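You operate a simulated robot arm through the tools that you are given. There is no shell and no other tool.

You are at the controls of a simulated robot arm. One attempt, no reset.

TASK
Put three scoops of lavender in the white scent tin and close it.
Fine: lay the lid on the table; one press of the plunger is a scoop; spill none; slide out, tin back where it stood. Where these are worked on the way, their far stop is far enough and under half their travel is too little: filler slide.
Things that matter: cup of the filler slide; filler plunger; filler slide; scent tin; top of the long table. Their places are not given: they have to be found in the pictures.

The check looks at the end state, three seconds after you hand in, the way a careful person would. Anything else that was tipped, shoved, dropped, spilled or broken makes it a failure. A push-on lid holds only when it is set on centred and level and pressed home; a screw cap is set on level and turned clockwise until tight.

THE ROBOT
A 6-joint arm with a two-finger gripper, fixed in place. Base frame: the origin is on the floor under the middle of its stand, x ahead of it, y to its left, z up. Readings come in mm, degrees, newtons and seconds.
It reaches about 1298 mm from its shoulder. Its first joint turns from -149.0 to 149.0 degrees. Payload 1.57 kg.
Tool frame: the origin (TCP) lies between the finger pads and is the grasp point; the fingertips stand 21 mm ahead of it; z points along the fingers, y is the line along which they close. The gripper opens to 70 mm; its body begins 50 mm behind the TCP.
Orientation is told as [roll, pitch, yaw] about the base's x, y, z axes, in that order, counted from this pose: with the fingers straight down and closing along the base's y, the tool's x points along the base's -x, its y along +y and its z along -z.

THE INTERFACE
- The arm moves only by the tool apply_moves. Its argument "targets" is a list of rows, each an object (a shift or turn left out is 0, a gripper value left out holds the last) with "offset": the shift along the base's x, y, z in units of 100 mm (1.0 is 100 mm), a list of three; "dr": the turn, a rotation vector about the base's x, y, z in units of 120 degrees (1.0 is 120 degrees), a list of three; "jaw": the closure in counts, from 0 (fully open) to 255 (shut). In form: [{"offset": [x, y, z], "dr": [ax, ay, az], "jaw": jaw}, ...]. A call has 1 to 20 rows; each row is the pose to reach, as a shift and turn from the pose commanded when the call began. A call with a number of a shift or a turn outside -1 to 1 is refused whole. Rows are played at 5 a second. More than 50 mm and 8.6 degrees between two rows, or a gripper value outside its range, and nothing of the call is played. A pose out of reach is approached as far as the arm can. The call stops where the force on the tool passes 50 N (or 10 N more than at its start, if that is more) or the arm is blocked; 0.2 s more then pass. The fingers move at their own pace (about 103.7 mm/s each) and stop on an object; they squeeze with about 26 N. The grip force told is the motor's: it shows also when the fingers shut on nothing. Time passes only in rows, and 0.2 s behind the last, so rows that repeat a pose let the fingers close. The reply holds the time, the measured pose of the TCP, the force on the tool along the base axes, the opening and the grip force, in the units named above and with some noise, with the torque about the TCP (base axes, N m) and any sound that the robot's microphone picked up.
- Cameras (640 x 400 px; columns grow to the right, rows downward): "scene" is fixed at [400.6, -500.1, 1381.7]; the picture's right is [1.00, -0.04, 0.00], its down [-0.01, -0.24, -0.97] and it looks along [0.04, 0.97, -0.24] (base axes); focal length 328 px, centre (320, 200). "wrist" rides on the gripper at [79, 4, -81] in the tool frame; the picture's right is [-0.05, 1.00, 0.00], its down [-0.67, -0.04, -0.74] and it looks along [-0.74, -0.04, 0.67] (tool axes); focal length 256 px, centre (320, 200).
- capture(camera): a new picture of that camera. No time passes.
- lift_body(by): slides the trunk up (or, below 0, down) by that many mm; the arm rides with it, the base frame stays. It gives what a move gives, with no picture.
- probe_pixels(camera, pixels): for up to 12 pixels [column, row] of the newest picture of that camera ("zoom" is the newest enlarged one), the place [x, y, z] in the base frame of the surface seen there, good to about 2 mm. No time passes.
- close_up(camera, box): a new picture of the part [left, top, right, bottom] of that camera's present view, enlarged. No time passes.
- hand_in(): hands the job in; it is judged then, once.

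Open the gripper and draw the arm clear of the work before you hand the job in, unless the task says otherwise.

The tools are called after "Emit:" as name(argument=value, ...) on one line, values as JSON. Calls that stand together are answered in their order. apply_moves: Moves the arm, as the interface text tells. Its arguments: {"type":"object","properties":{"targets":{"type":"array","items":{"type":"object","properties":{"offset":{"type":"array","items":{"type":"number"}},"dr":{"type":"array","items":{"type":"number"}},"jaw":{"type":"number"}}}}},"required":["targets"]} The other tools are called the same way: lift_body (by) moves the trunk up or down; capture (camera) takes a picture; probe_pixels (camera, pixels) gives the place of the surface under pixels of a picture; close_up (camera, box) takes an enlarged picture of a part of a camera's view; hand_in () hands the job in.

At the start:

```text
t: 0.0
tool_pos: [521.7, 532.0, 1143.0]
ee_rot: [0.0, -0.1, 0.0]
wrist_force: [0.9, -0.2, -0.7]
torque: [-0.01, -0.01, 0.01]
grip_width: 69.7
grasp_force: 0.2
trunk travel left (down, up): [-825.0, 145.0]
```

scene: 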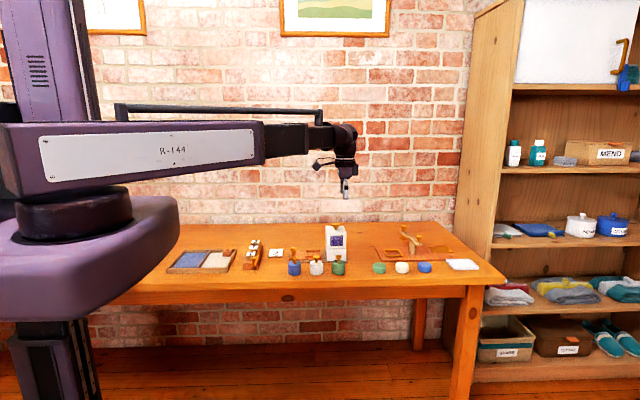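
wrist: 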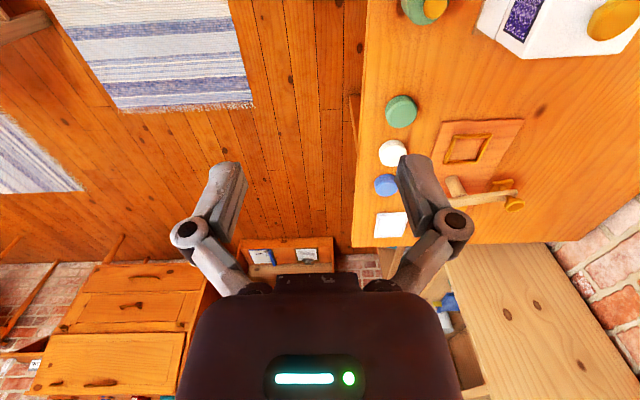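

The scene shows a table with a white filler near (338,242), coloured jars at (294,265), (317,265), (339,265) and lids/tins at (380,267), (402,267), (425,267). I take close-ups to identify them.

Emit:
close_up(camera="scene", box=[260, 210, 380, 285])

Emit:
close_up(camera="scene", box=[360, 210, 480, 285])

Emit:
close_up(camera="scene", box=[160, 210, 280, 285])

```text
5.33 times, centred on (320, 248) of scene
```

zoom: 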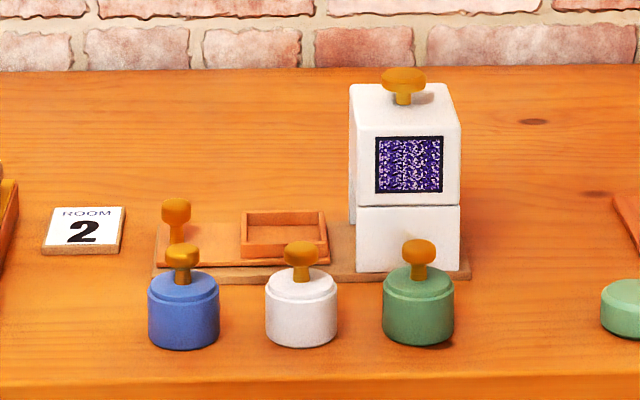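

```text
5.33 times, centred on (420, 248) of scene
```

zoom: 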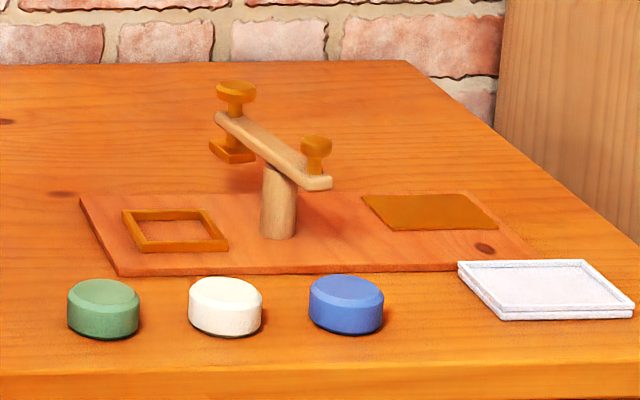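

```text
5.33 times, centred on (220, 248) of scene
```

zoom: 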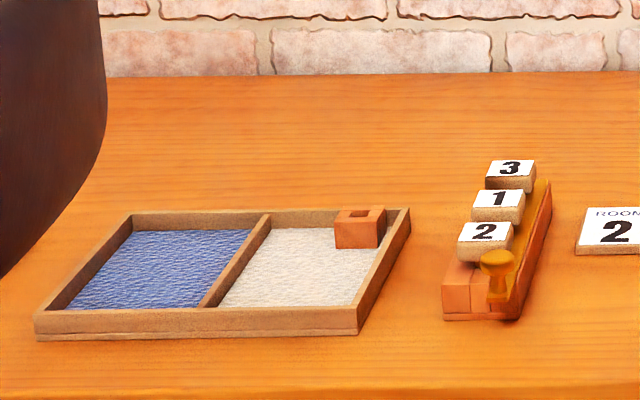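

Filler at zoom (405,170), its slide with cup at (285,235) and knob at (176,215); white tin with knobbed lid at (301,295). I re-take the filler close-up to probe places.

Emit:
close_up(camera="scene", box=[280, 215, 360, 275])

```text
6.67 times, centred on (320, 245) of scene
```

zoom: 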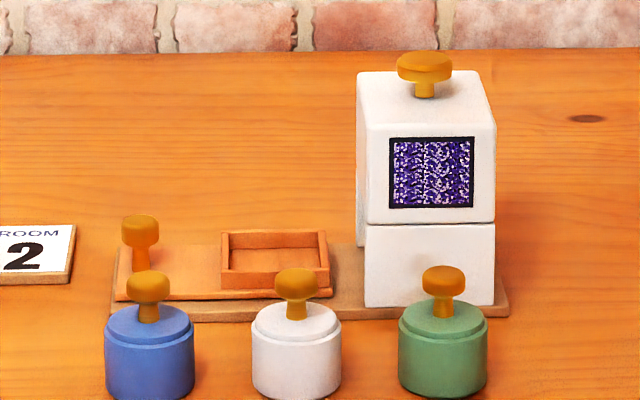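

I probe the knob, cup, tin and filler pixels in this zoom.

Emit:
probe_pixels(camera="zoom", pixels=[[297, 275], [297, 318], [297, 345], [297, 385], [140, 220], [141, 255], [275, 262], [225, 236], [322, 236], [225, 285], [325, 285], [280, 308]])

Emit:
probe_pixels(camera="zoom", pixels=[[425, 56], [425, 72], [425, 92], [365, 78], [485, 78], [375, 128], [490, 128], [430, 215], [430, 232], [360, 240], [366, 240], [500, 312]])

Emit:
probe_pixels(camera="zoom", pixels=[[150, 280], [445, 275], [150, 350], [443, 350], [255, 350], [340, 350], [120, 300], [215, 295], [180, 270], [113, 315], [297, 312], [220, 380]])

```text
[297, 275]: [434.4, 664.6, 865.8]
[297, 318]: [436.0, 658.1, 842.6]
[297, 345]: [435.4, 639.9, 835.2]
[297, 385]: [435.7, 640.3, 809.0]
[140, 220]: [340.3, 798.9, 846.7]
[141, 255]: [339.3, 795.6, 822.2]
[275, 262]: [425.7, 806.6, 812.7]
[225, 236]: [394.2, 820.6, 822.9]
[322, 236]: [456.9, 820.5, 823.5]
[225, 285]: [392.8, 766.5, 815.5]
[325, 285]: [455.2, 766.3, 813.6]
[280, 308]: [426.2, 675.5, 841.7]
```

```text
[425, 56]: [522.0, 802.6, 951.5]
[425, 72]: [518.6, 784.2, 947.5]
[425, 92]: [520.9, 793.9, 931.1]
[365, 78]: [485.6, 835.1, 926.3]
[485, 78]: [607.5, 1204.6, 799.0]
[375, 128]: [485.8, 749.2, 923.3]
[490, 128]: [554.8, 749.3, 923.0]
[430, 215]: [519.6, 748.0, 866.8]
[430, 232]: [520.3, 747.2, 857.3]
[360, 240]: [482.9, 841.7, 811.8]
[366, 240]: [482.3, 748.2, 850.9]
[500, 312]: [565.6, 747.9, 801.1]
```

```text
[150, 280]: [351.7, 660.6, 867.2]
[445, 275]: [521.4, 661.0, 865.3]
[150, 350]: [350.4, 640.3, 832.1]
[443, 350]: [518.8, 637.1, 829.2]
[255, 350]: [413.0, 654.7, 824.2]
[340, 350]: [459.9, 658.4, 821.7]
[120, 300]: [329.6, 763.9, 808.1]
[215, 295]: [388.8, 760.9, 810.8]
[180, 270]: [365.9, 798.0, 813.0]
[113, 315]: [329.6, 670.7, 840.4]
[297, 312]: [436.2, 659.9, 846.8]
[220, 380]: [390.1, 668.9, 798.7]
```

White tin centre is about (436, 664), lid knob top near z 868; cup around (425, 793), plunger at (521, 797), z ~951. I move the gripper high toward the left/back so the wrist camera sees the work from nearer.

Emit:
apply_moves(targets=[{"offset": [-0.33, 0.33, 0]}, {"offset": [-0.66, 0.66, 0]}, {"offset": [-1, 1, 0]}])

Emit:
apply_moves(targets=[{"offset": [-0.3, 0.15, -0.3]}, {"offset": [-0.6, 0.3, -0.6]}, {"offset": [-0.9, 0.3, -1.0]}])

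Emit:
capture(camera="wrist")

Emit:
capture(camera="scene")

```text
t: 0.8
tool_pos: [419.5, 632.2, 1142.7]
ee_rot: [0.0, 0.0, 0.0]
wrist_force: [-0.1, 0.9, 0.2]
torque: [0.0, -0.01, 0.01]
grip_width: 70.2
grasp_force: 0.0
trunk travel left (down, up): [-825.0, 145.0]
```

```text
t: 1.6
tool_pos: [335.5, 661.9, 1145.2]
ee_rot: [0.0, -0.1, 0.0]
wrist_force: [-0.3, -0.1, -0.9]
torque: [0.01, 0.01, 0.03]
grip_width: 70.1
grasp_force: 0.0
out of reach, approached as far as the arm can: row 1, 2, 3
trunk travel left (down, up): [-825.0, 145.0]
```

```text
taken
```

wrist: 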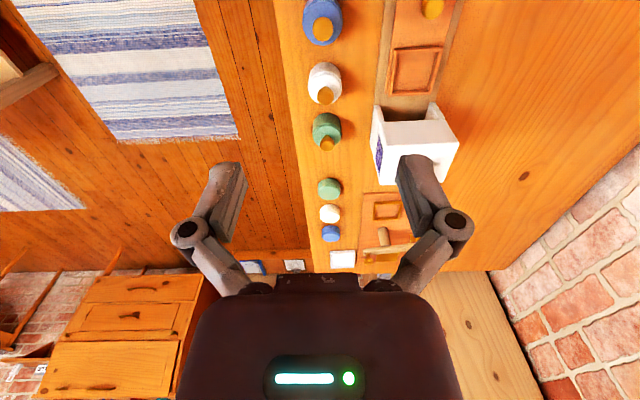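

```text
taken
```

scene: 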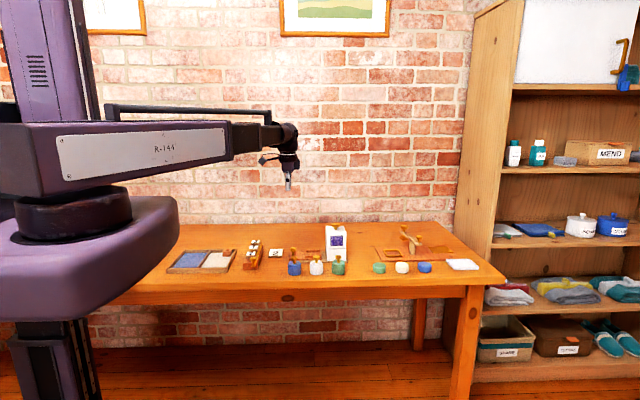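

Lowering with the arm was out of reach (z stayed at 1145), so vertical travel seems to come from the trunk. I test a small arm-only move down to learn the stroke.

Emit:
apply_moves(targets=[{"offset": [0, 0, -0.2]}])

Emit:
apply_moves(targets=[{"offset": [0, 0, 0.2]}])

```text
t: 2.0
tool_pos: [335.6, 662.9, 1143.5]
ee_rot: [0.0, 0.0, 0.0]
wrist_force: [0.1, -0.1, -0.4]
torque: [-0.04, 0.0, 0.0]
grip_width: 70.0
grasp_force: 0.0
out of reach, approached as far as the arm can: row 1
trunk travel left (down, up): [-825.0, 145.0]
```

```text
t: 2.4
tool_pos: [335.6, 662.6, 1143.9]
ee_rot: [-0.1, -0.1, 0.0]
wrist_force: [-0.5, 0.2, 0.4]
torque: [0.04, 0.03, -0.03]
grip_width: 70.0
grasp_force: 0.0
out of reach, approached as far as the arm can: row 1
trunk travel left (down, up): [-825.0, 145.0]
```

The arm works only in the horizontal plane; height comes from the trunk. I lower the trunk 150 mm (TCP to about z 994, well above everything) and look.

Emit:
lift_body(by=-150)

Emit:
capture(camera="wrist")

Emit:
capture(camera="scene")

```text
t: 4.2
tool_pos: [336.0, 662.5, 993.5]
ee_rot: [0.0, 0.0, 0.1]
wrist_force: [0.9, 0.0, -0.2]
torque: [0.0, -0.01, 0.0]
grip_width: 70.1
grasp_force: 0.1
trunk travel left (down, up): [-675.0, 295.0]
```

```text
taken
```

wrist: 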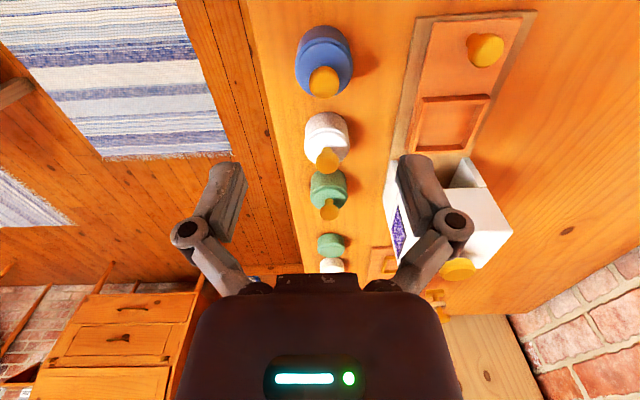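

```text
taken
```

scene: 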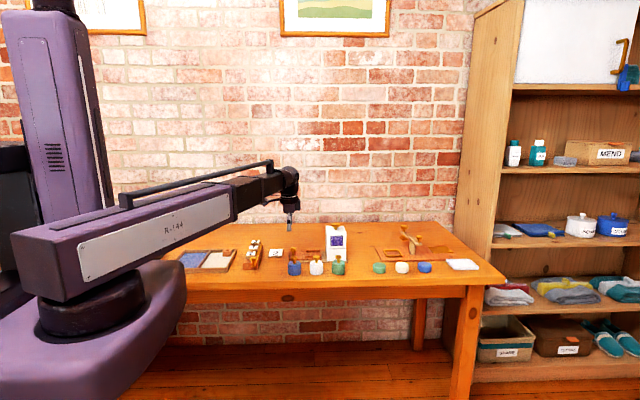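

The lift works cleanly. I enlarge the wrist view on the tins and the slide cup to see rims and walls.

Emit:
close_up(camera="wrist", box=[270, 10, 398, 90])

Emit:
close_up(camera="wrist", box=[380, 0, 540, 100])

Emit:
close_up(camera="wrist", box=[270, 90, 398, 170])

Emit:
close_up(camera="wrist", box=[380, 80, 540, 180])

```text
5.00 times, centred on (334, 50) of wrist
```

zoom: 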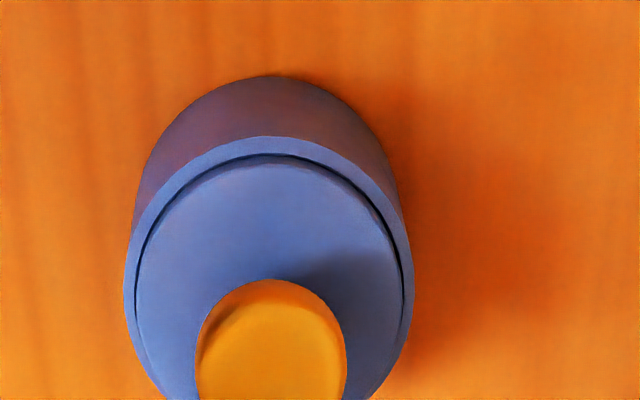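

```text
4.00 times, centred on (460, 50) of wrist
```

zoom: 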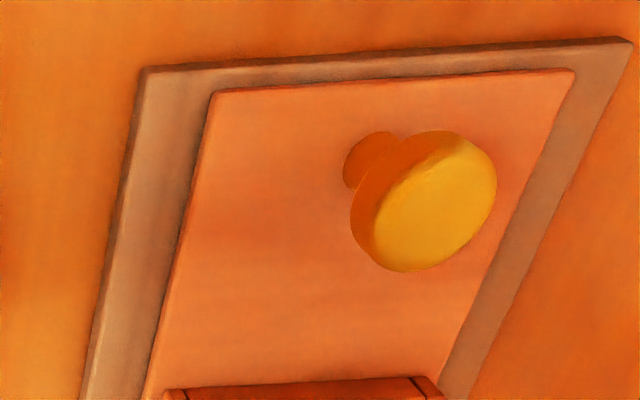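

```text
5.00 times, centred on (334, 130) of wrist
```

zoom: 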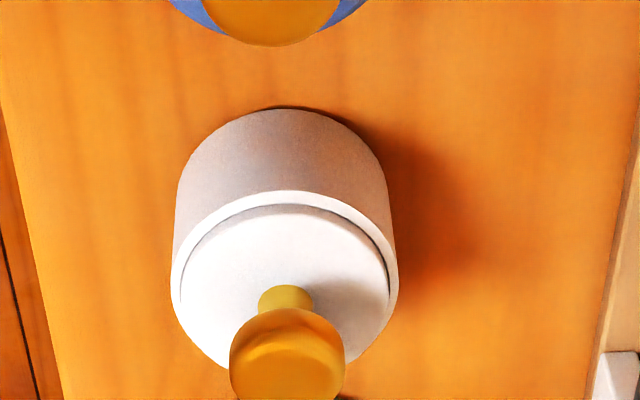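

```text
4.00 times, centred on (460, 130) of wrist
```

zoom: 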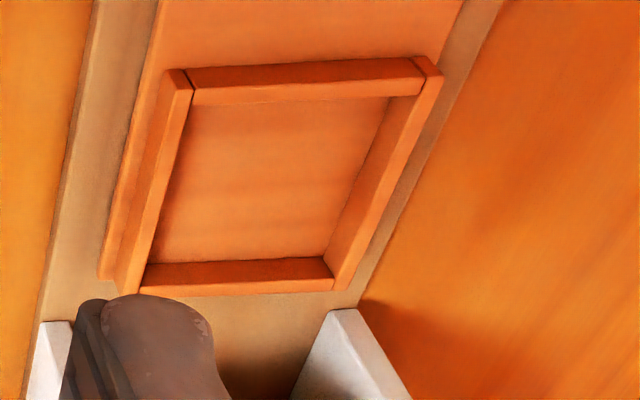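

This zoom shows the cup clearly (inner floor corners near (190,100), (388,98), (150,262), (322,257)); I probe its walls and the filler legs.

Emit:
probe_pixels(camera="zoom", pixels=[[178, 80], [430, 66], [130, 285], [340, 283], [193, 107], [384, 101], [153, 261], [326, 254], [270, 180], [300, 78], [240, 272], [305, 40]])

Emit:
probe_pixels(camera="zoom", pixels=[[55, 328], [345, 315], [338, 330], [70, 330], [395, 395], [280, 320], [160, 200], [375, 190], [185, 95], [418, 80], [40, 390], [70, 370]])

Emit:
close_up(camera="wrist", box=[290, 100, 370, 180])

```text
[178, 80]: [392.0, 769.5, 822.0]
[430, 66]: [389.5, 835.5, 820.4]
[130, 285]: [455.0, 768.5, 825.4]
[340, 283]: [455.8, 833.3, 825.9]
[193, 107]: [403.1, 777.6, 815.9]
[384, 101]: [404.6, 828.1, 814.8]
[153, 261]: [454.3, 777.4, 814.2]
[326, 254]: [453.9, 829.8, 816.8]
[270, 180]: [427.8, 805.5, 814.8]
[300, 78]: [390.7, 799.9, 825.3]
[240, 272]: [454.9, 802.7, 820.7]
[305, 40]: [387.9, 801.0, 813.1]
```

```text
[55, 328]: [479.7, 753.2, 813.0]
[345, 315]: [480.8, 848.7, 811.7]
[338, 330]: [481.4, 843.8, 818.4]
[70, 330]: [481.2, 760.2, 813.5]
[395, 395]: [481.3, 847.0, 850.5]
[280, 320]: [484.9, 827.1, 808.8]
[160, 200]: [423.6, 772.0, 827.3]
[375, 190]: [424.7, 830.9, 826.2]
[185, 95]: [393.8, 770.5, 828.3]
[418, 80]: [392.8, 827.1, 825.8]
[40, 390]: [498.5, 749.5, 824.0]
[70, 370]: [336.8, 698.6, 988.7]
```

```text
5.00 times, centred on (330, 140) of wrist
```

zoom: 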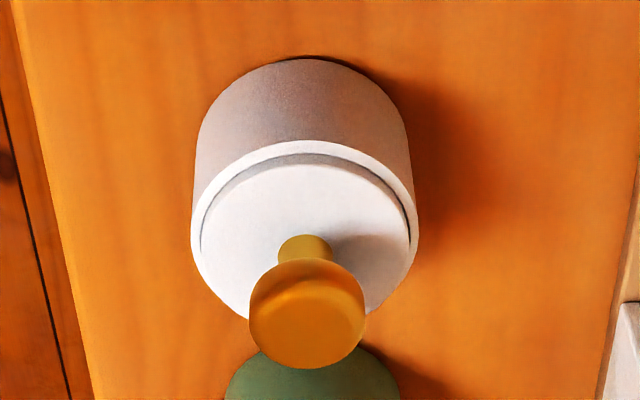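

I probe the white tin's body, rim, lid and knob in this zoom.

Emit:
probe_pixels(camera="zoom", pixels=[[305, 145], [305, 160], [305, 200], [198, 240], [410, 235], [210, 240], [403, 235], [305, 245], [305, 270], [307, 310], [307, 360], [305, 65]])

Emit:
probe_pixels(camera="zoom", pixels=[[255, 310], [360, 310], [307, 335], [280, 250], [332, 250], [195, 170], [408, 165], [305, 100], [230, 300], [375, 295], [305, 150], [470, 100]])

```text
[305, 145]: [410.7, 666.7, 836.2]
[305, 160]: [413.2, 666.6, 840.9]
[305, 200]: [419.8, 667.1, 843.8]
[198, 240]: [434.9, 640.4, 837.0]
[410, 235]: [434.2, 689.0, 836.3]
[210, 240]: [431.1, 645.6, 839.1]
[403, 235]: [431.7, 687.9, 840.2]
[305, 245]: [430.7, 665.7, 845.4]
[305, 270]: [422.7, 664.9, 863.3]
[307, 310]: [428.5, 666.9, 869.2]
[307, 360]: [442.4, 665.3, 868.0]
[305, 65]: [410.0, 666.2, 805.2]
```

```text
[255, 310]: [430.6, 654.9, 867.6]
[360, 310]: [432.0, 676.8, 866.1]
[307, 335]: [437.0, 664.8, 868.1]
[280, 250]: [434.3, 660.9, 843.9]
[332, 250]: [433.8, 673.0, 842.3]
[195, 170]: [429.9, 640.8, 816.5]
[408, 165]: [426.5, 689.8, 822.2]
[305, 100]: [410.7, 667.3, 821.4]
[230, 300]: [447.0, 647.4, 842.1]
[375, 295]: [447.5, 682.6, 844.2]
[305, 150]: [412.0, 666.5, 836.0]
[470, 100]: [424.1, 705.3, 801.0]
```

White tin: centre about (435, 665), radius 25, rim z ~837, lid top ~844, knob head d≈24 at z ~856–869; cup centre about (424, 801), floor z ~814, wall top ~826. I probe the table for a free spot for the lid and the scene's other objects.

Emit:
probe_pixels(camera="scene", pixels=[[250, 266], [276, 254], [270, 275], [305, 282], [305, 284], [360, 262], [375, 262], [372, 250], [380, 268], [310, 235], [325, 228], [300, 230]])

Emit:
close_up(camera="scene", box=[20, 100, 340, 300])

```text
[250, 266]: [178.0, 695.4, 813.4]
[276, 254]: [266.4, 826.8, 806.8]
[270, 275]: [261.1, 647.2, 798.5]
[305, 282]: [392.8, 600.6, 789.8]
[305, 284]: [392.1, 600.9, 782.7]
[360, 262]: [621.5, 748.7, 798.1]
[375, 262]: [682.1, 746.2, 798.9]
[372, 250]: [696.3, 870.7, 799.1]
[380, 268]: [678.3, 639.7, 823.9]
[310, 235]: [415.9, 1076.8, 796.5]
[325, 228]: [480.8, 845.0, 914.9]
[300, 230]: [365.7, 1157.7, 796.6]
```

```text
2.00 times, centred on (180, 200) of scene
```

zoom: 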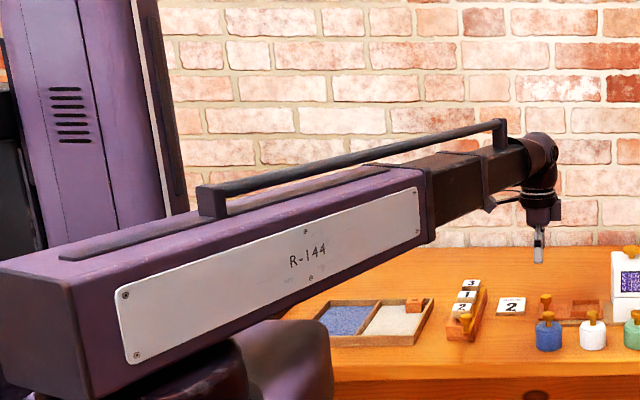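

The boom is telescopic and radial, so it stays clear of the filler. Free table exists at about (600, 670) between green tin (520) and green soap (678). I move over the white tin at the present height (tips at z ~972).

Emit:
apply_moves(targets=[{"offset": [0.4, 0.01, 0]}, {"offset": [0.8, 0.02, 0]}, {"offset": [0.99, 0.025, 0]}, {"offset": [0.99, 0.025, 0]}])

Emit:
capture(camera="wrist")

Emit:
capture(camera="scene")

```text
t: 5.2
tool_pos: [434.6, 664.2, 994.0]
ee_rot: [0.0, -0.1, 0.0]
wrist_force: [0.5, 0.4, -0.3]
torque: [-0.01, -0.03, 0.0]
grip_width: 70.3
grasp_force: 0.1
trunk travel left (down, up): [-675.0, 295.0]
```

```text
taken
```

wrist: 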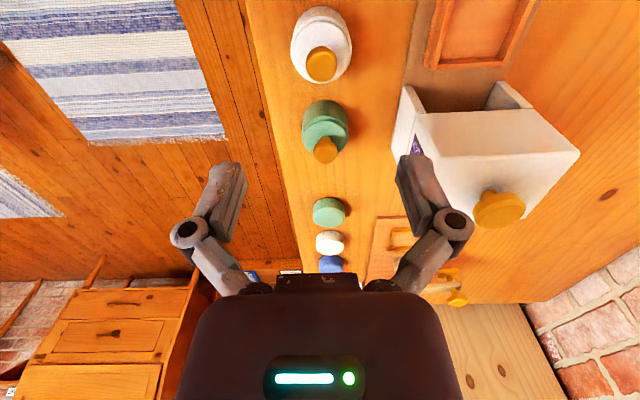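

```text
taken
```

scene: 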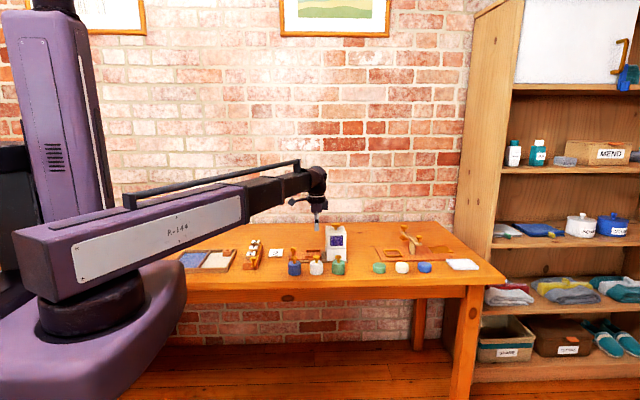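

TCP is over the tin at (434.6, 664.2). I re-probe the white tin's knob and rim from this view for better centring.

Emit:
close_up(camera="wrist", box=[272, 0, 368, 90])

```text
4.44 times, centred on (320, 45) of wrist
```

zoom: 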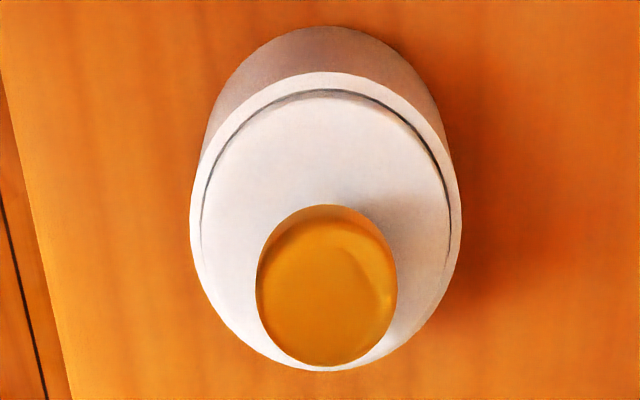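

I probe edges of knob and rim.

Emit:
probe_pixels(camera="zoom", pixels=[[260, 285], [394, 285], [327, 210], [327, 360], [193, 215], [457, 210], [327, 77], [327, 285], [207, 215], [443, 210], [326, 95], [320, 367]])

```text
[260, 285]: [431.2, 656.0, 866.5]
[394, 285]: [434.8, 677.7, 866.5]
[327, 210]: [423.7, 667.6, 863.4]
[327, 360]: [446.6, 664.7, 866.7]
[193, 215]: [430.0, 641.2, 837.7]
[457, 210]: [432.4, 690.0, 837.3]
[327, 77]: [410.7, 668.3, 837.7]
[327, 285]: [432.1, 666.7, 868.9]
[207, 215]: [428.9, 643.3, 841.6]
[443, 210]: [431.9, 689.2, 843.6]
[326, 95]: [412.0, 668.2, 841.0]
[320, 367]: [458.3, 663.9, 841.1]
```

Tin centre ≈ (435.2, 665.7). I nudge +1.5 mm in y and lower the trunk 110 mm with the fingers open (35 mm either side of the knob).

Emit:
apply_moves(targets=[{"offset": [0.006, 0.015, 0]}, {"offset": [0.006, 0.015, 0]}])

Emit:
lift_body(by=-110)

Emit:
capture(camera="wrist")

Emit:
capture(camera="scene")

```text
t: 5.8
tool_pos: [436.4, 666.4, 994.4]
ee_rot: [0.0, -0.1, 0.0]
wrist_force: [0.0, 0.5, -1.0]
torque: [0.01, 0.03, -0.02]
grip_width: 70.2
grasp_force: 0.0
trunk travel left (down, up): [-675.0, 295.0]
```

```text
t: 7.2
tool_pos: [435.5, 665.2, 883.6]
ee_rot: [0.0, -0.1, 0.0]
wrist_force: [-0.3, -0.3, -0.5]
torque: [-0.01, 0.02, 0.02]
grip_width: 69.9
grasp_force: 0.1
trunk travel left (down, up): [-565.0, 405.0]
```

```text
taken
```

wrist: 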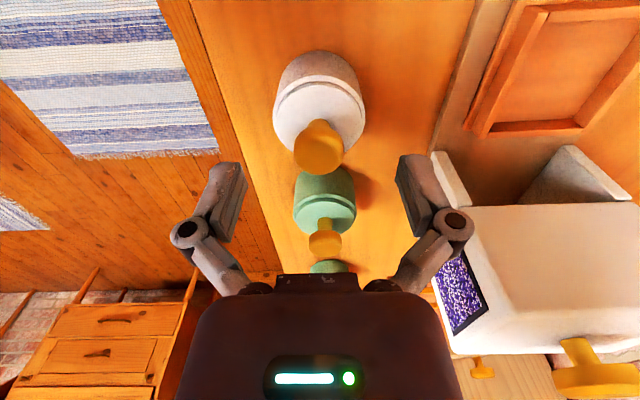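

```text
taken
```

scene: 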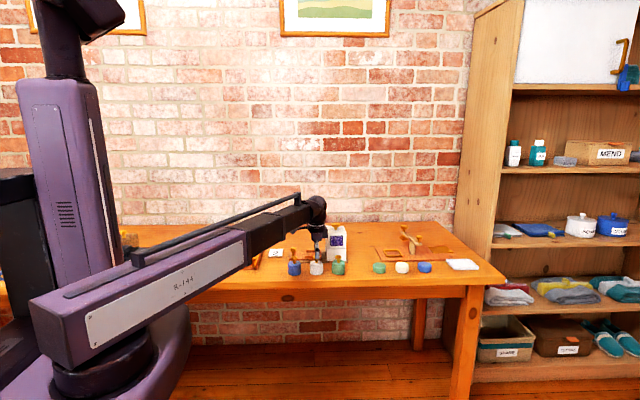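

The knob at px (320,150) is centred between the tips. I lower 13.5 mm to bring the tips to about z 849, just above the lid top (844).

Emit:
lift_body(by=-13.5)

Emit:
capture(camera="wrist")

Emit:
close_up(camera="scene", box=[280, 215, 360, 275])

```text
t: 7.8
tool_pos: [436.3, 665.4, 870.7]
ee_rot: [0.2, -0.1, 0.0]
wrist_force: [0.8, 0.3, -1.1]
torque: [0.04, -0.01, -0.01]
grip_width: 70.2
grasp_force: 0.1
trunk travel left (down, up): [-551.0, 419.0]
```

```text
taken
```

wrist: 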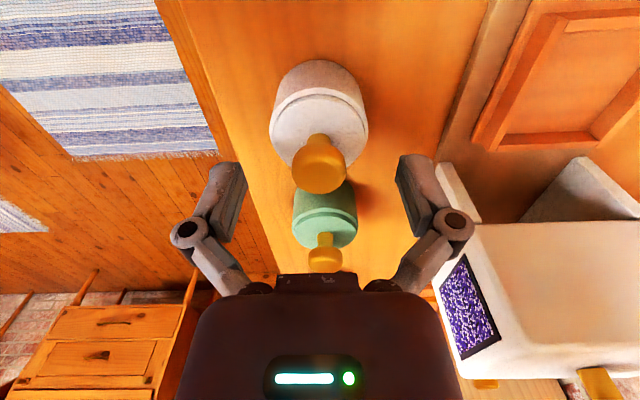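

```text
6.67 times, centred on (320, 245) of scene
```

zoom: 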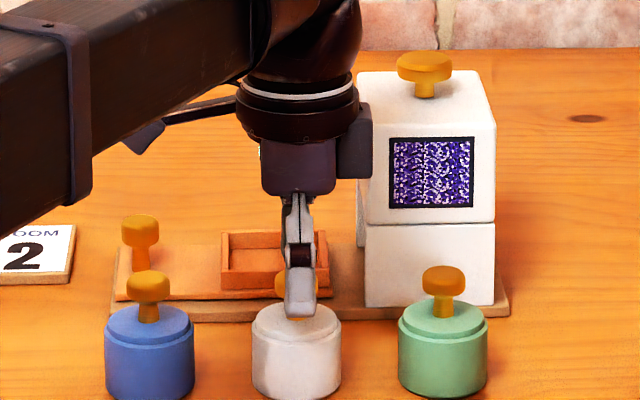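

The open fingers straddle the knob. I close gradually to about 29 mm, then onto the knob.

Emit:
apply_moves(targets=[{"jaw": 80}, {"jaw": 140}, {"jaw": 155}, {"jaw": 165}, {"jaw": 175}, {"jaw": 200}, {"jaw": 255}, {"jaw": 255}, {"jaw": 255}])

Emit:
capture(camera="wrist")

Emit:
close_up(camera="scene", box=[280, 215, 360, 275])

```text
t: 9.8
tool_pos: [435.7, 666.2, 870.5]
ee_rot: [0.2, -0.1, 0.0]
wrist_force: [0.6, 0.8, 2.2]
torque: [0.01, 0.03, 0.0]
grip_width: 21.4
grasp_force: 25.5
trunk travel left (down, up): [-551.0, 419.0]
heard: snap
```

```text
taken
```

wrist: 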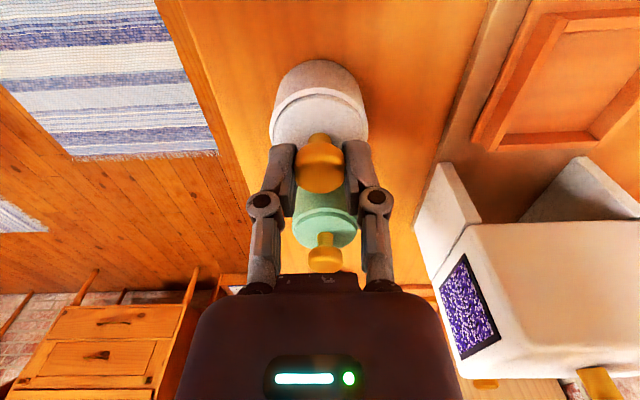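

```text
6.67 times, centred on (320, 245) of scene
```

zoom: 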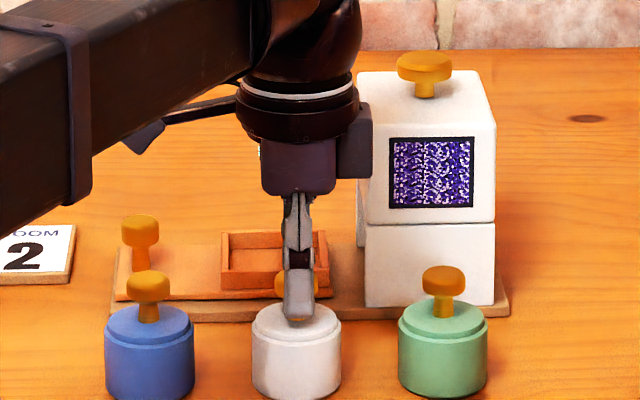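

Gripped the knob (21.4 mm, 25.5 N); a snap was heard, possibly the lid loosening. I lift the trunk 6 mm and check what comes along.

Emit:
lift_body(by=6)

Emit:
capture(camera="wrist")

Emit:
close_up(camera="scene", box=[280, 215, 360, 275])

```text
t: 10.3
tool_pos: [436.2, 666.1, 875.2]
ee_rot: [0.0, -0.1, 0.0]
wrist_force: [-0.5, -0.8, 0.7]
torque: [-0.01, 0.01, 0.01]
grip_width: 21.5
grasp_force: 26.4
trunk travel left (down, up): [-557.0, 413.0]
```

```text
taken
```

wrist: 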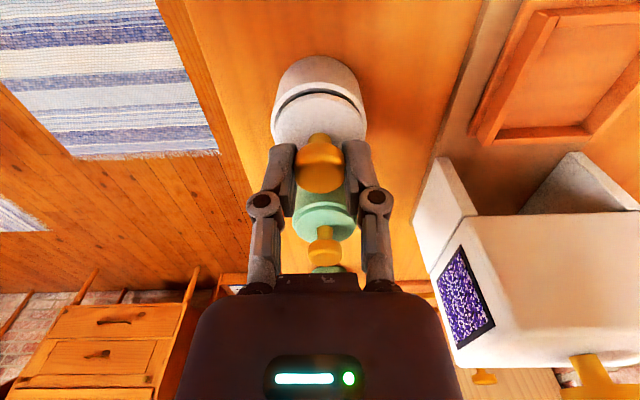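

```text
6.67 times, centred on (320, 245) of scene
```

zoom: 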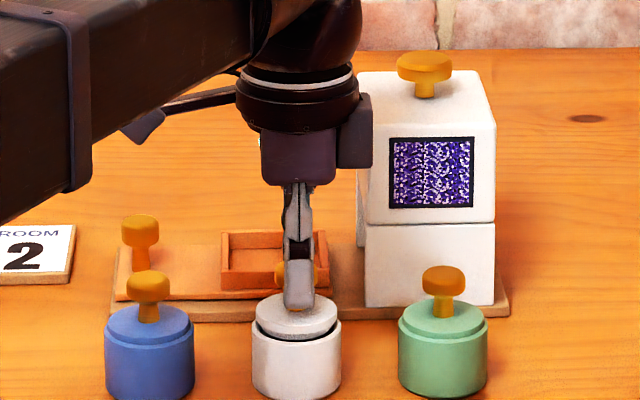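

The lid separated cleanly from the tin (dark gap at zoom (298,335)). I raise 70 mm to clear the green tin's knob and look at the lid and into the tin.

Emit:
lift_body(by=70)

Emit:
capture(camera="wrist")

Emit:
close_up(camera="scene", box=[280, 215, 360, 275])

```text
t: 11.4
tool_pos: [435.9, 666.7, 946.4]
ee_rot: [0.0, -0.1, 0.0]
wrist_force: [-0.5, 0.3, -0.2]
torque: [-0.03, 0.01, 0.0]
grip_width: 21.1
grasp_force: 26.3
trunk travel left (down, up): [-627.0, 343.0]
```

```text
taken
```

wrist: 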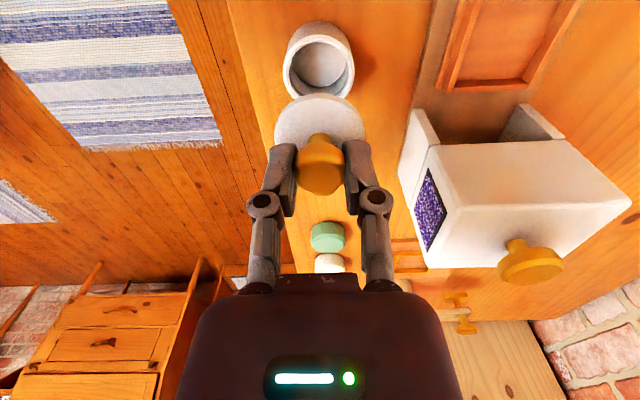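

```text
6.67 times, centred on (320, 245) of scene
```

zoom: 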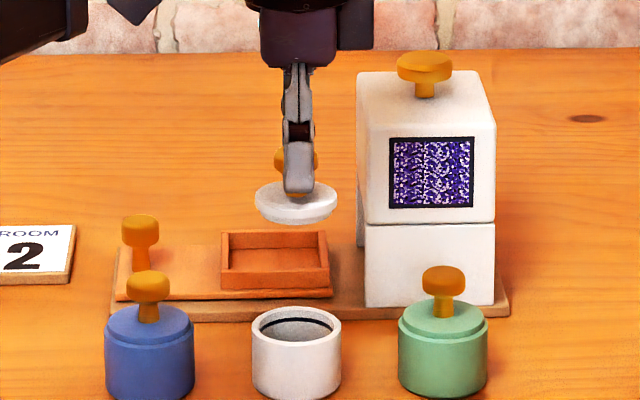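

The tin is open and empty; the lid hangs in the grip. I take larger close-ups to judge the lid's tilt.

Emit:
close_up(camera="scene", box=[305, 228, 335, 248])

Emit:
close_up(camera="wrist", box=[260, 10, 380, 200])

```text
16.00 times, centred on (320, 238) of scene
```

zoom: 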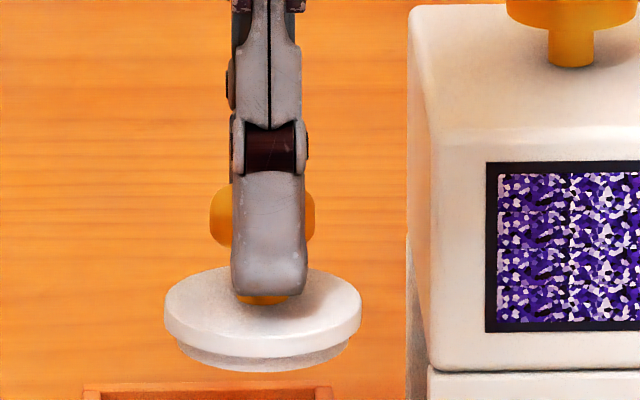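

```text
2.11 times, centred on (320, 105) of wrist
```

zoom: 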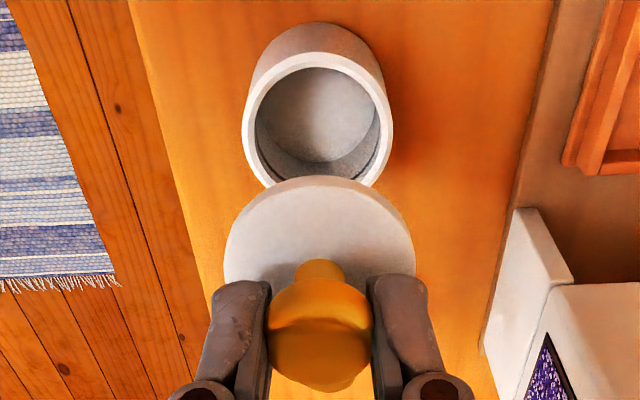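

The lid hangs level. I move +164 mm in x to the free spot (600, 668), lid bottom ~z 908 well over the green tin's knob.

Emit:
apply_moves(targets=[{"offset": [0.3, 0, 0]}, {"offset": [0.6, 0, 0]}, {"offset": [0.9, 0, 0]}, {"offset": [1.0, 0, 0]}])

Emit:
apply_moves(targets=[{"offset": [0.3, 0, 0]}, {"offset": [0.55, 0.01, 0]}, {"offset": [0.64, 0.01, 0]}, {"offset": [0.64, 0.01, 0]}])

Emit:
capture(camera="scene")

Emit:
capture(camera="wrist")

```text
t: 12.4
tool_pos: [535.3, 665.8, 945.7]
ee_rot: [0.0, 0.0, 0.0]
wrist_force: [0.4, -1.2, 0.4]
torque: [-0.02, 0.02, 0.01]
grip_width: 21.0
grasp_force: 26.3
trunk travel left (down, up): [-627.0, 343.0]
```

```text
t: 13.4
tool_pos: [599.9, 667.7, 944.2]
ee_rot: [-0.1, -0.1, -0.1]
wrist_force: [0.5, -0.4, -0.4]
torque: [0.01, 0.01, -0.01]
grip_width: 21.2
grasp_force: 25.8
trunk travel left (down, up): [-627.0, 343.0]
```

```text
taken
```

scene: 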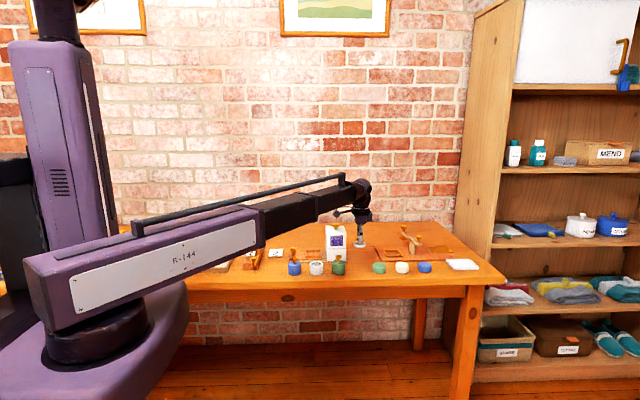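

```text
taken
```

wrist: 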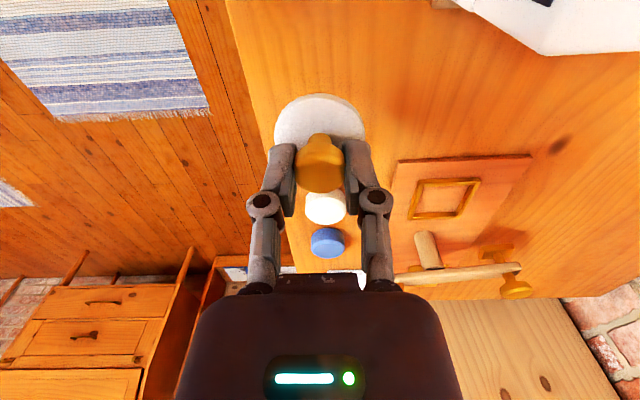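

Clear table beneath at (600, 668). I lower 95 mm to near the table.

Emit:
lift_body(by=-95)

Emit:
close_up(camera="scene", box=[320, 225, 400, 285])

```text
t: 14.7
tool_pos: [600.1, 666.8, 851.3]
ee_rot: [-0.1, -0.1, 0.0]
wrist_force: [0.3, 0.6, 0.7]
torque: [-0.01, 0.01, 0.04]
grip_width: 21.4
grasp_force: 26.2
trunk travel left (down, up): [-532.0, 438.0]
```

```text
6.67 times, centred on (360, 255) of scene
```

zoom: 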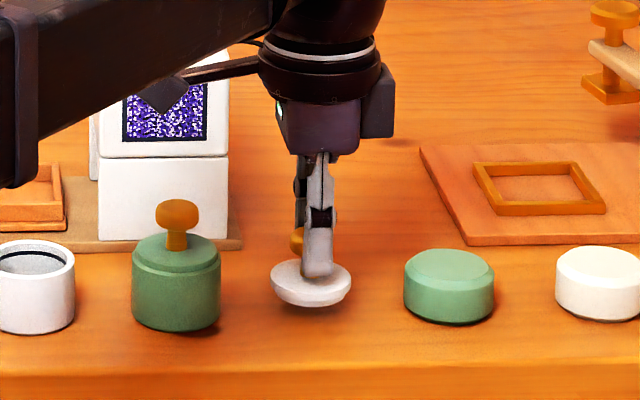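

The lid hovers a bit above the table. I lower by 8 mm, then in 2 mm steps watching the force.

Emit:
lift_body(by=-8)

Emit:
lift_body(by=-2)

Emit:
close_up(camera="scene", box=[340, 240, 380, 270])

```text
t: 15.3
tool_pos: [599.1, 666.6, 841.8]
ee_rot: [0.0, -0.1, 0.1]
wrist_force: [0.2, -0.1, -0.5]
torque: [-0.01, -0.02, -0.01]
grip_width: 21.3
grasp_force: 26.2
trunk travel left (down, up): [-524.0, 446.0]
```

```text
t: 15.8
tool_pos: [599.5, 667.3, 840.8]
ee_rot: [0.0, -0.2, 0.0]
wrist_force: [0.2, -0.1, -0.1]
torque: [-0.01, -0.03, 0.0]
grip_width: 21.1
grasp_force: 25.6
trunk travel left (down, up): [-522.0, 448.0]
```

```text
13.33 times, centred on (360, 255) of scene
```

zoom: 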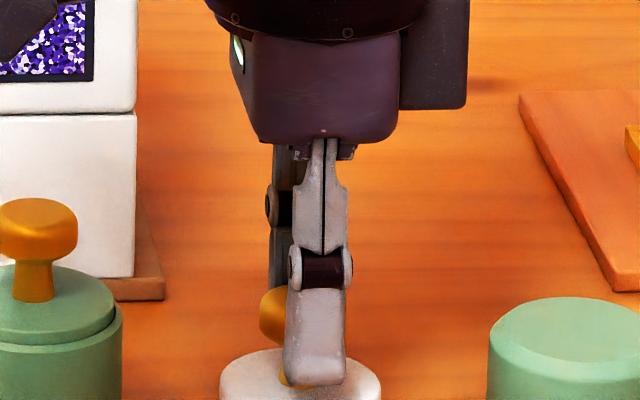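

No contact yet. I keep stepping down 2 mm, then 1 mm.

Emit:
lift_body(by=-2)

Emit:
lift_body(by=-1)

Emit:
close_up(camera="scene", box=[340, 250, 380, 280])

```text
t: 16.3
tool_pos: [599.4, 667.0, 838.3]
ee_rot: [0.1, -0.1, 0.0]
wrist_force: [-0.6, -0.3, 0.4]
torque: [0.05, 0.0, 0.05]
grip_width: 21.2
grasp_force: 26.2
trunk travel left (down, up): [-520.0, 450.0]
```

```text
t: 16.8
tool_pos: [600.0, 667.4, 838.6]
ee_rot: [0.1, -0.1, 0.0]
wrist_force: [1.4, 1.8, 8.5]
torque: [0.02, -0.01, 0.03]
grip_width: 21.1
grasp_force: 25.9
trunk travel left (down, up): [-519.0, 451.0]
```

```text
13.33 times, centred on (360, 265) of scene
```

zoom: 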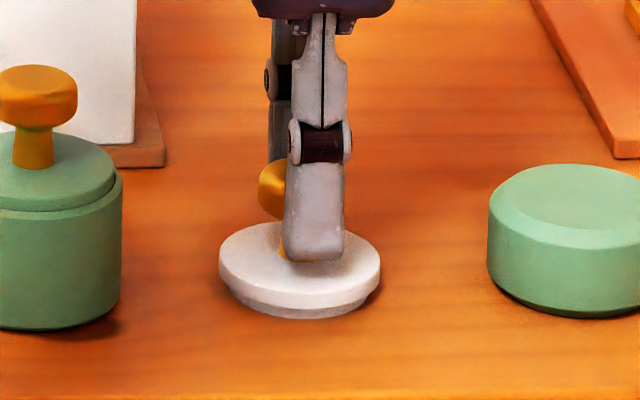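

Contact: 8.5 N with the plug on the table. I open the fingers fully and lift away.

Emit:
apply_moves(targets=[{"jaw": 160}, {"jaw": 130}, {"jaw": 80}, {"jaw": 0}, {"jaw": 0}, {"jaw": 0}])

Emit:
lift_body(by=40)

Emit:
close_up(camera="scene", box=[320, 225, 400, 285])

Emit:
capture(camera="wrist")

```text
t: 18.2
tool_pos: [598.6, 666.7, 837.1]
ee_rot: [0.0, -0.1, 0.0]
wrist_force: [0.5, -0.4, 0.1]
torque: [0.02, 0.02, -0.05]
grip_width: 70.0
grasp_force: 0.1
trunk travel left (down, up): [-519.0, 451.0]
```

```text
t: 19.1
tool_pos: [599.7, 666.9, 877.7]
ee_rot: [0.0, -0.2, 0.1]
wrist_force: [-0.4, 0.6, -0.1]
torque: [-0.01, 0.0, -0.02]
grip_width: 69.8
grasp_force: 0.0
trunk travel left (down, up): [-559.0, 411.0]
```

```text
6.67 times, centred on (360, 255) of scene
```

zoom: 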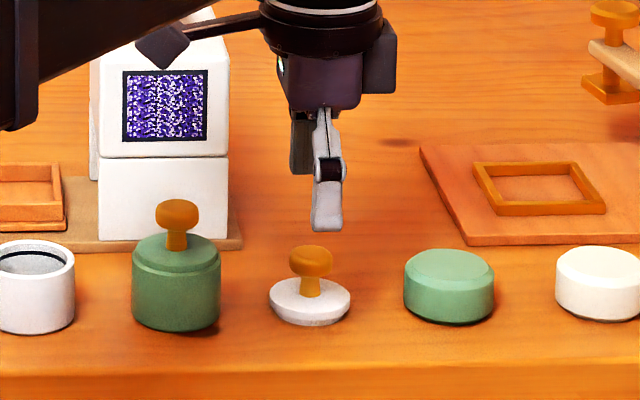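

```text
taken
```

wrist: 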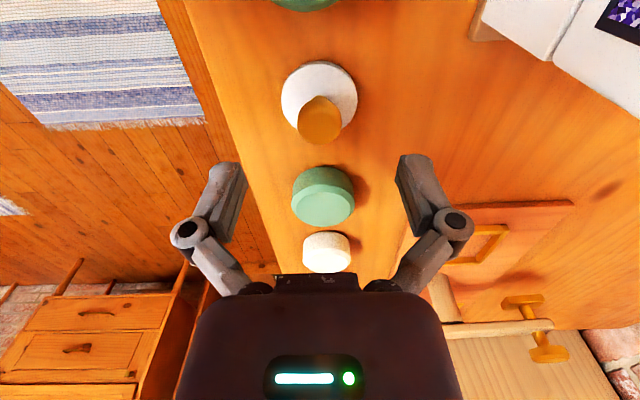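

The lid stands level on the table at (600, 667). I raise 60 mm and move back over the white tin.

Emit:
lift_body(by=60)

Emit:
apply_moves(targets=[{"offset": [-0.3, 0, 0]}, {"offset": [-0.6, 0, 0]}, {"offset": [-0.9, 0, 0]}, {"offset": [-1.0, 0, 0]}])

Emit:
apply_moves(targets=[{"offset": [-0.3, 0, 0]}, {"offset": [-0.55, -0.01, 0]}, {"offset": [-0.64, -0.01, 0]}, {"offset": [-0.64, -0.01, 0]}])

Emit:
capture(camera="wrist")

Emit:
close_up(camera="scene", box=[280, 215, 360, 275])

```text
t: 20.1
tool_pos: [599.2, 666.4, 937.5]
ee_rot: [0.0, 0.0, 0.0]
wrist_force: [-0.7, -0.8, -0.2]
torque: [-0.01, 0.0, -0.03]
grip_width: 69.8
grasp_force: 0.1
trunk travel left (down, up): [-619.0, 351.0]
```

```text
t: 21.1
tool_pos: [498.7, 667.4, 939.0]
ee_rot: [0.0, -0.1, 0.0]
wrist_force: [0.3, 0.3, -0.8]
torque: [-0.01, -0.02, 0.03]
grip_width: 69.8
grasp_force: 0.1
trunk travel left (down, up): [-619.0, 351.0]
```

```text
t: 22.1
tool_pos: [435.0, 665.6, 937.6]
ee_rot: [0.0, -0.1, 0.0]
wrist_force: [0.6, 0.4, -0.3]
torque: [-0.01, -0.01, 0.04]
grip_width: 70.1
grasp_force: 0.1
trunk travel left (down, up): [-619.0, 351.0]
```

```text
taken
```

wrist: 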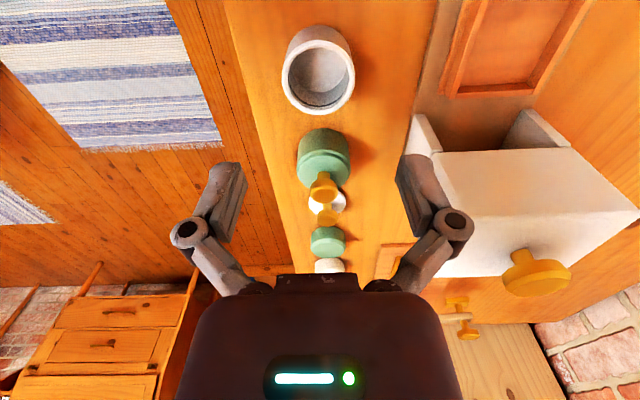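

```text
6.67 times, centred on (320, 245) of scene
```

zoom: 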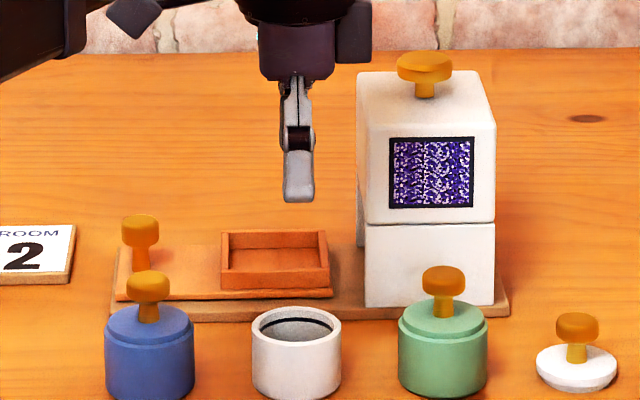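

Tin open at wrist px (318,70). I probe its rim again to fix its exact resting place.

Emit:
close_up(camera="wrist", box=[270, 20, 366, 120])

```text
4.00 times, centred on (318, 70) of wrist
```

zoom: 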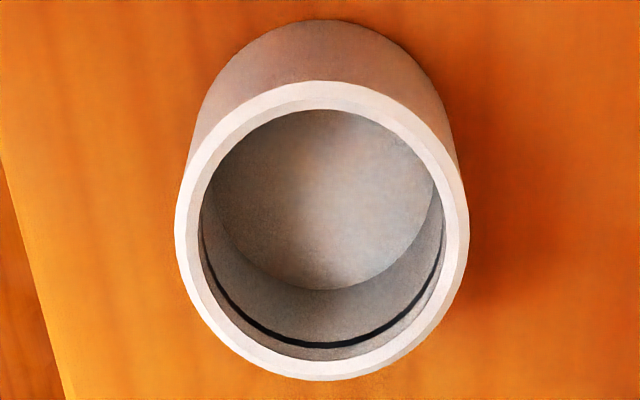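

There is a dark ring (fill line) inside the tin. Probing rim points.

Emit:
probe_pixels(camera="zoom", pixels=[[185, 225], [460, 220], [325, 92], [322, 365], [320, 200], [321, 350], [205, 225], [440, 220], [315, 345], [225, 130], [425, 130], [320, 30]])

```text
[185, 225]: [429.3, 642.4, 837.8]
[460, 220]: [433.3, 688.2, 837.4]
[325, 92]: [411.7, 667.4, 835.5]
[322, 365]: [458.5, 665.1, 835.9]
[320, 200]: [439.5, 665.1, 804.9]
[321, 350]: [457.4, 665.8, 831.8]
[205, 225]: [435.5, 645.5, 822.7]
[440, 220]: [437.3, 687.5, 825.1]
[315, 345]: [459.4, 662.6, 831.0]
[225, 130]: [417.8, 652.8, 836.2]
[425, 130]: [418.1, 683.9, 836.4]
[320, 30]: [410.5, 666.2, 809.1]
```

Tin centre confirmed at (435.1, 665.5), rim z 837; the TCP is on it. I lower 99 mm with fingers open so that the tips reach z ~817.

Emit:
lift_body(by=-75)

Emit:
lift_body(by=-24)

Emit:
capture(camera="wrist")

Emit:
close_up(camera="scene", box=[280, 215, 360, 275])

```text
t: 23.2
tool_pos: [434.9, 665.8, 862.8]
ee_rot: [0.0, -0.1, 0.0]
wrist_force: [0.0, 0.0, -0.1]
torque: [0.0, 0.04, -0.03]
grip_width: 70.1
grasp_force: 0.0
trunk travel left (down, up): [-544.0, 426.0]
```

```text
t: 23.9
tool_pos: [435.7, 665.6, 839.7]
ee_rot: [0.1, 0.0, 0.0]
wrist_force: [-0.2, 0.0, 0.5]
torque: [0.02, 0.04, 0.0]
grip_width: 70.2
grasp_force: 0.2
trunk travel left (down, up): [-520.0, 450.0]
```

```text
taken
```

wrist: 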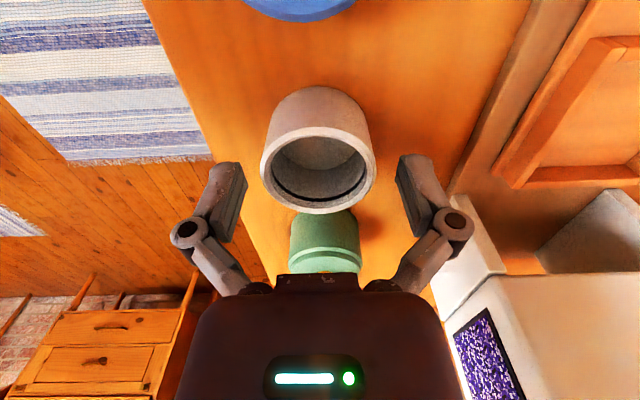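

```text
6.67 times, centred on (320, 245) of scene
```

zoom: 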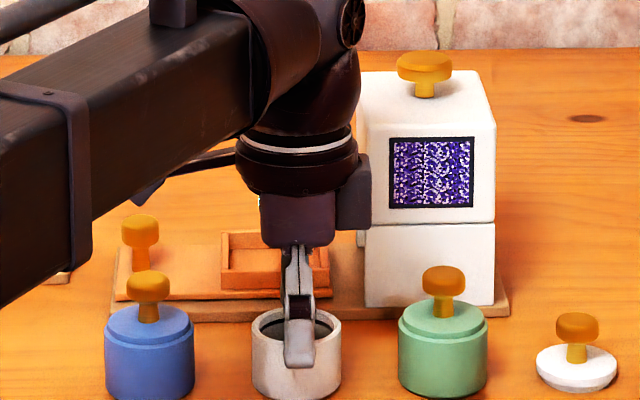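

Fingers straddle the tin symmetrically. I close onto its body.

Emit:
apply_moves(targets=[{"jaw": 40}, {"jaw": 60}, {"jaw": 68}, {"jaw": 74}, {"jaw": 80}, {"jaw": 120}, {"jaw": 255}, {"jaw": 255}])

Emit:
capture(camera="wrist")

```text
t: 25.7
tool_pos: [435.2, 666.3, 838.9]
ee_rot: [0.1, -0.1, 0.0]
wrist_force: [1.0, 0.2, 5.0]
torque: [-0.01, -0.01, 0.0]
grip_width: 51.0
grasp_force: 25.9
trunk travel left (down, up): [-520.0, 450.0]
```

```text
taken
```

wrist: 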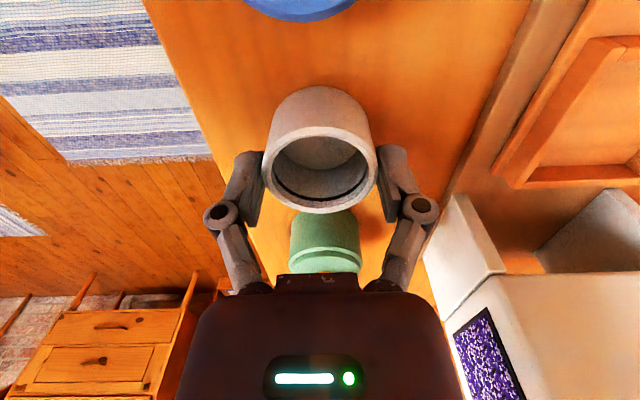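

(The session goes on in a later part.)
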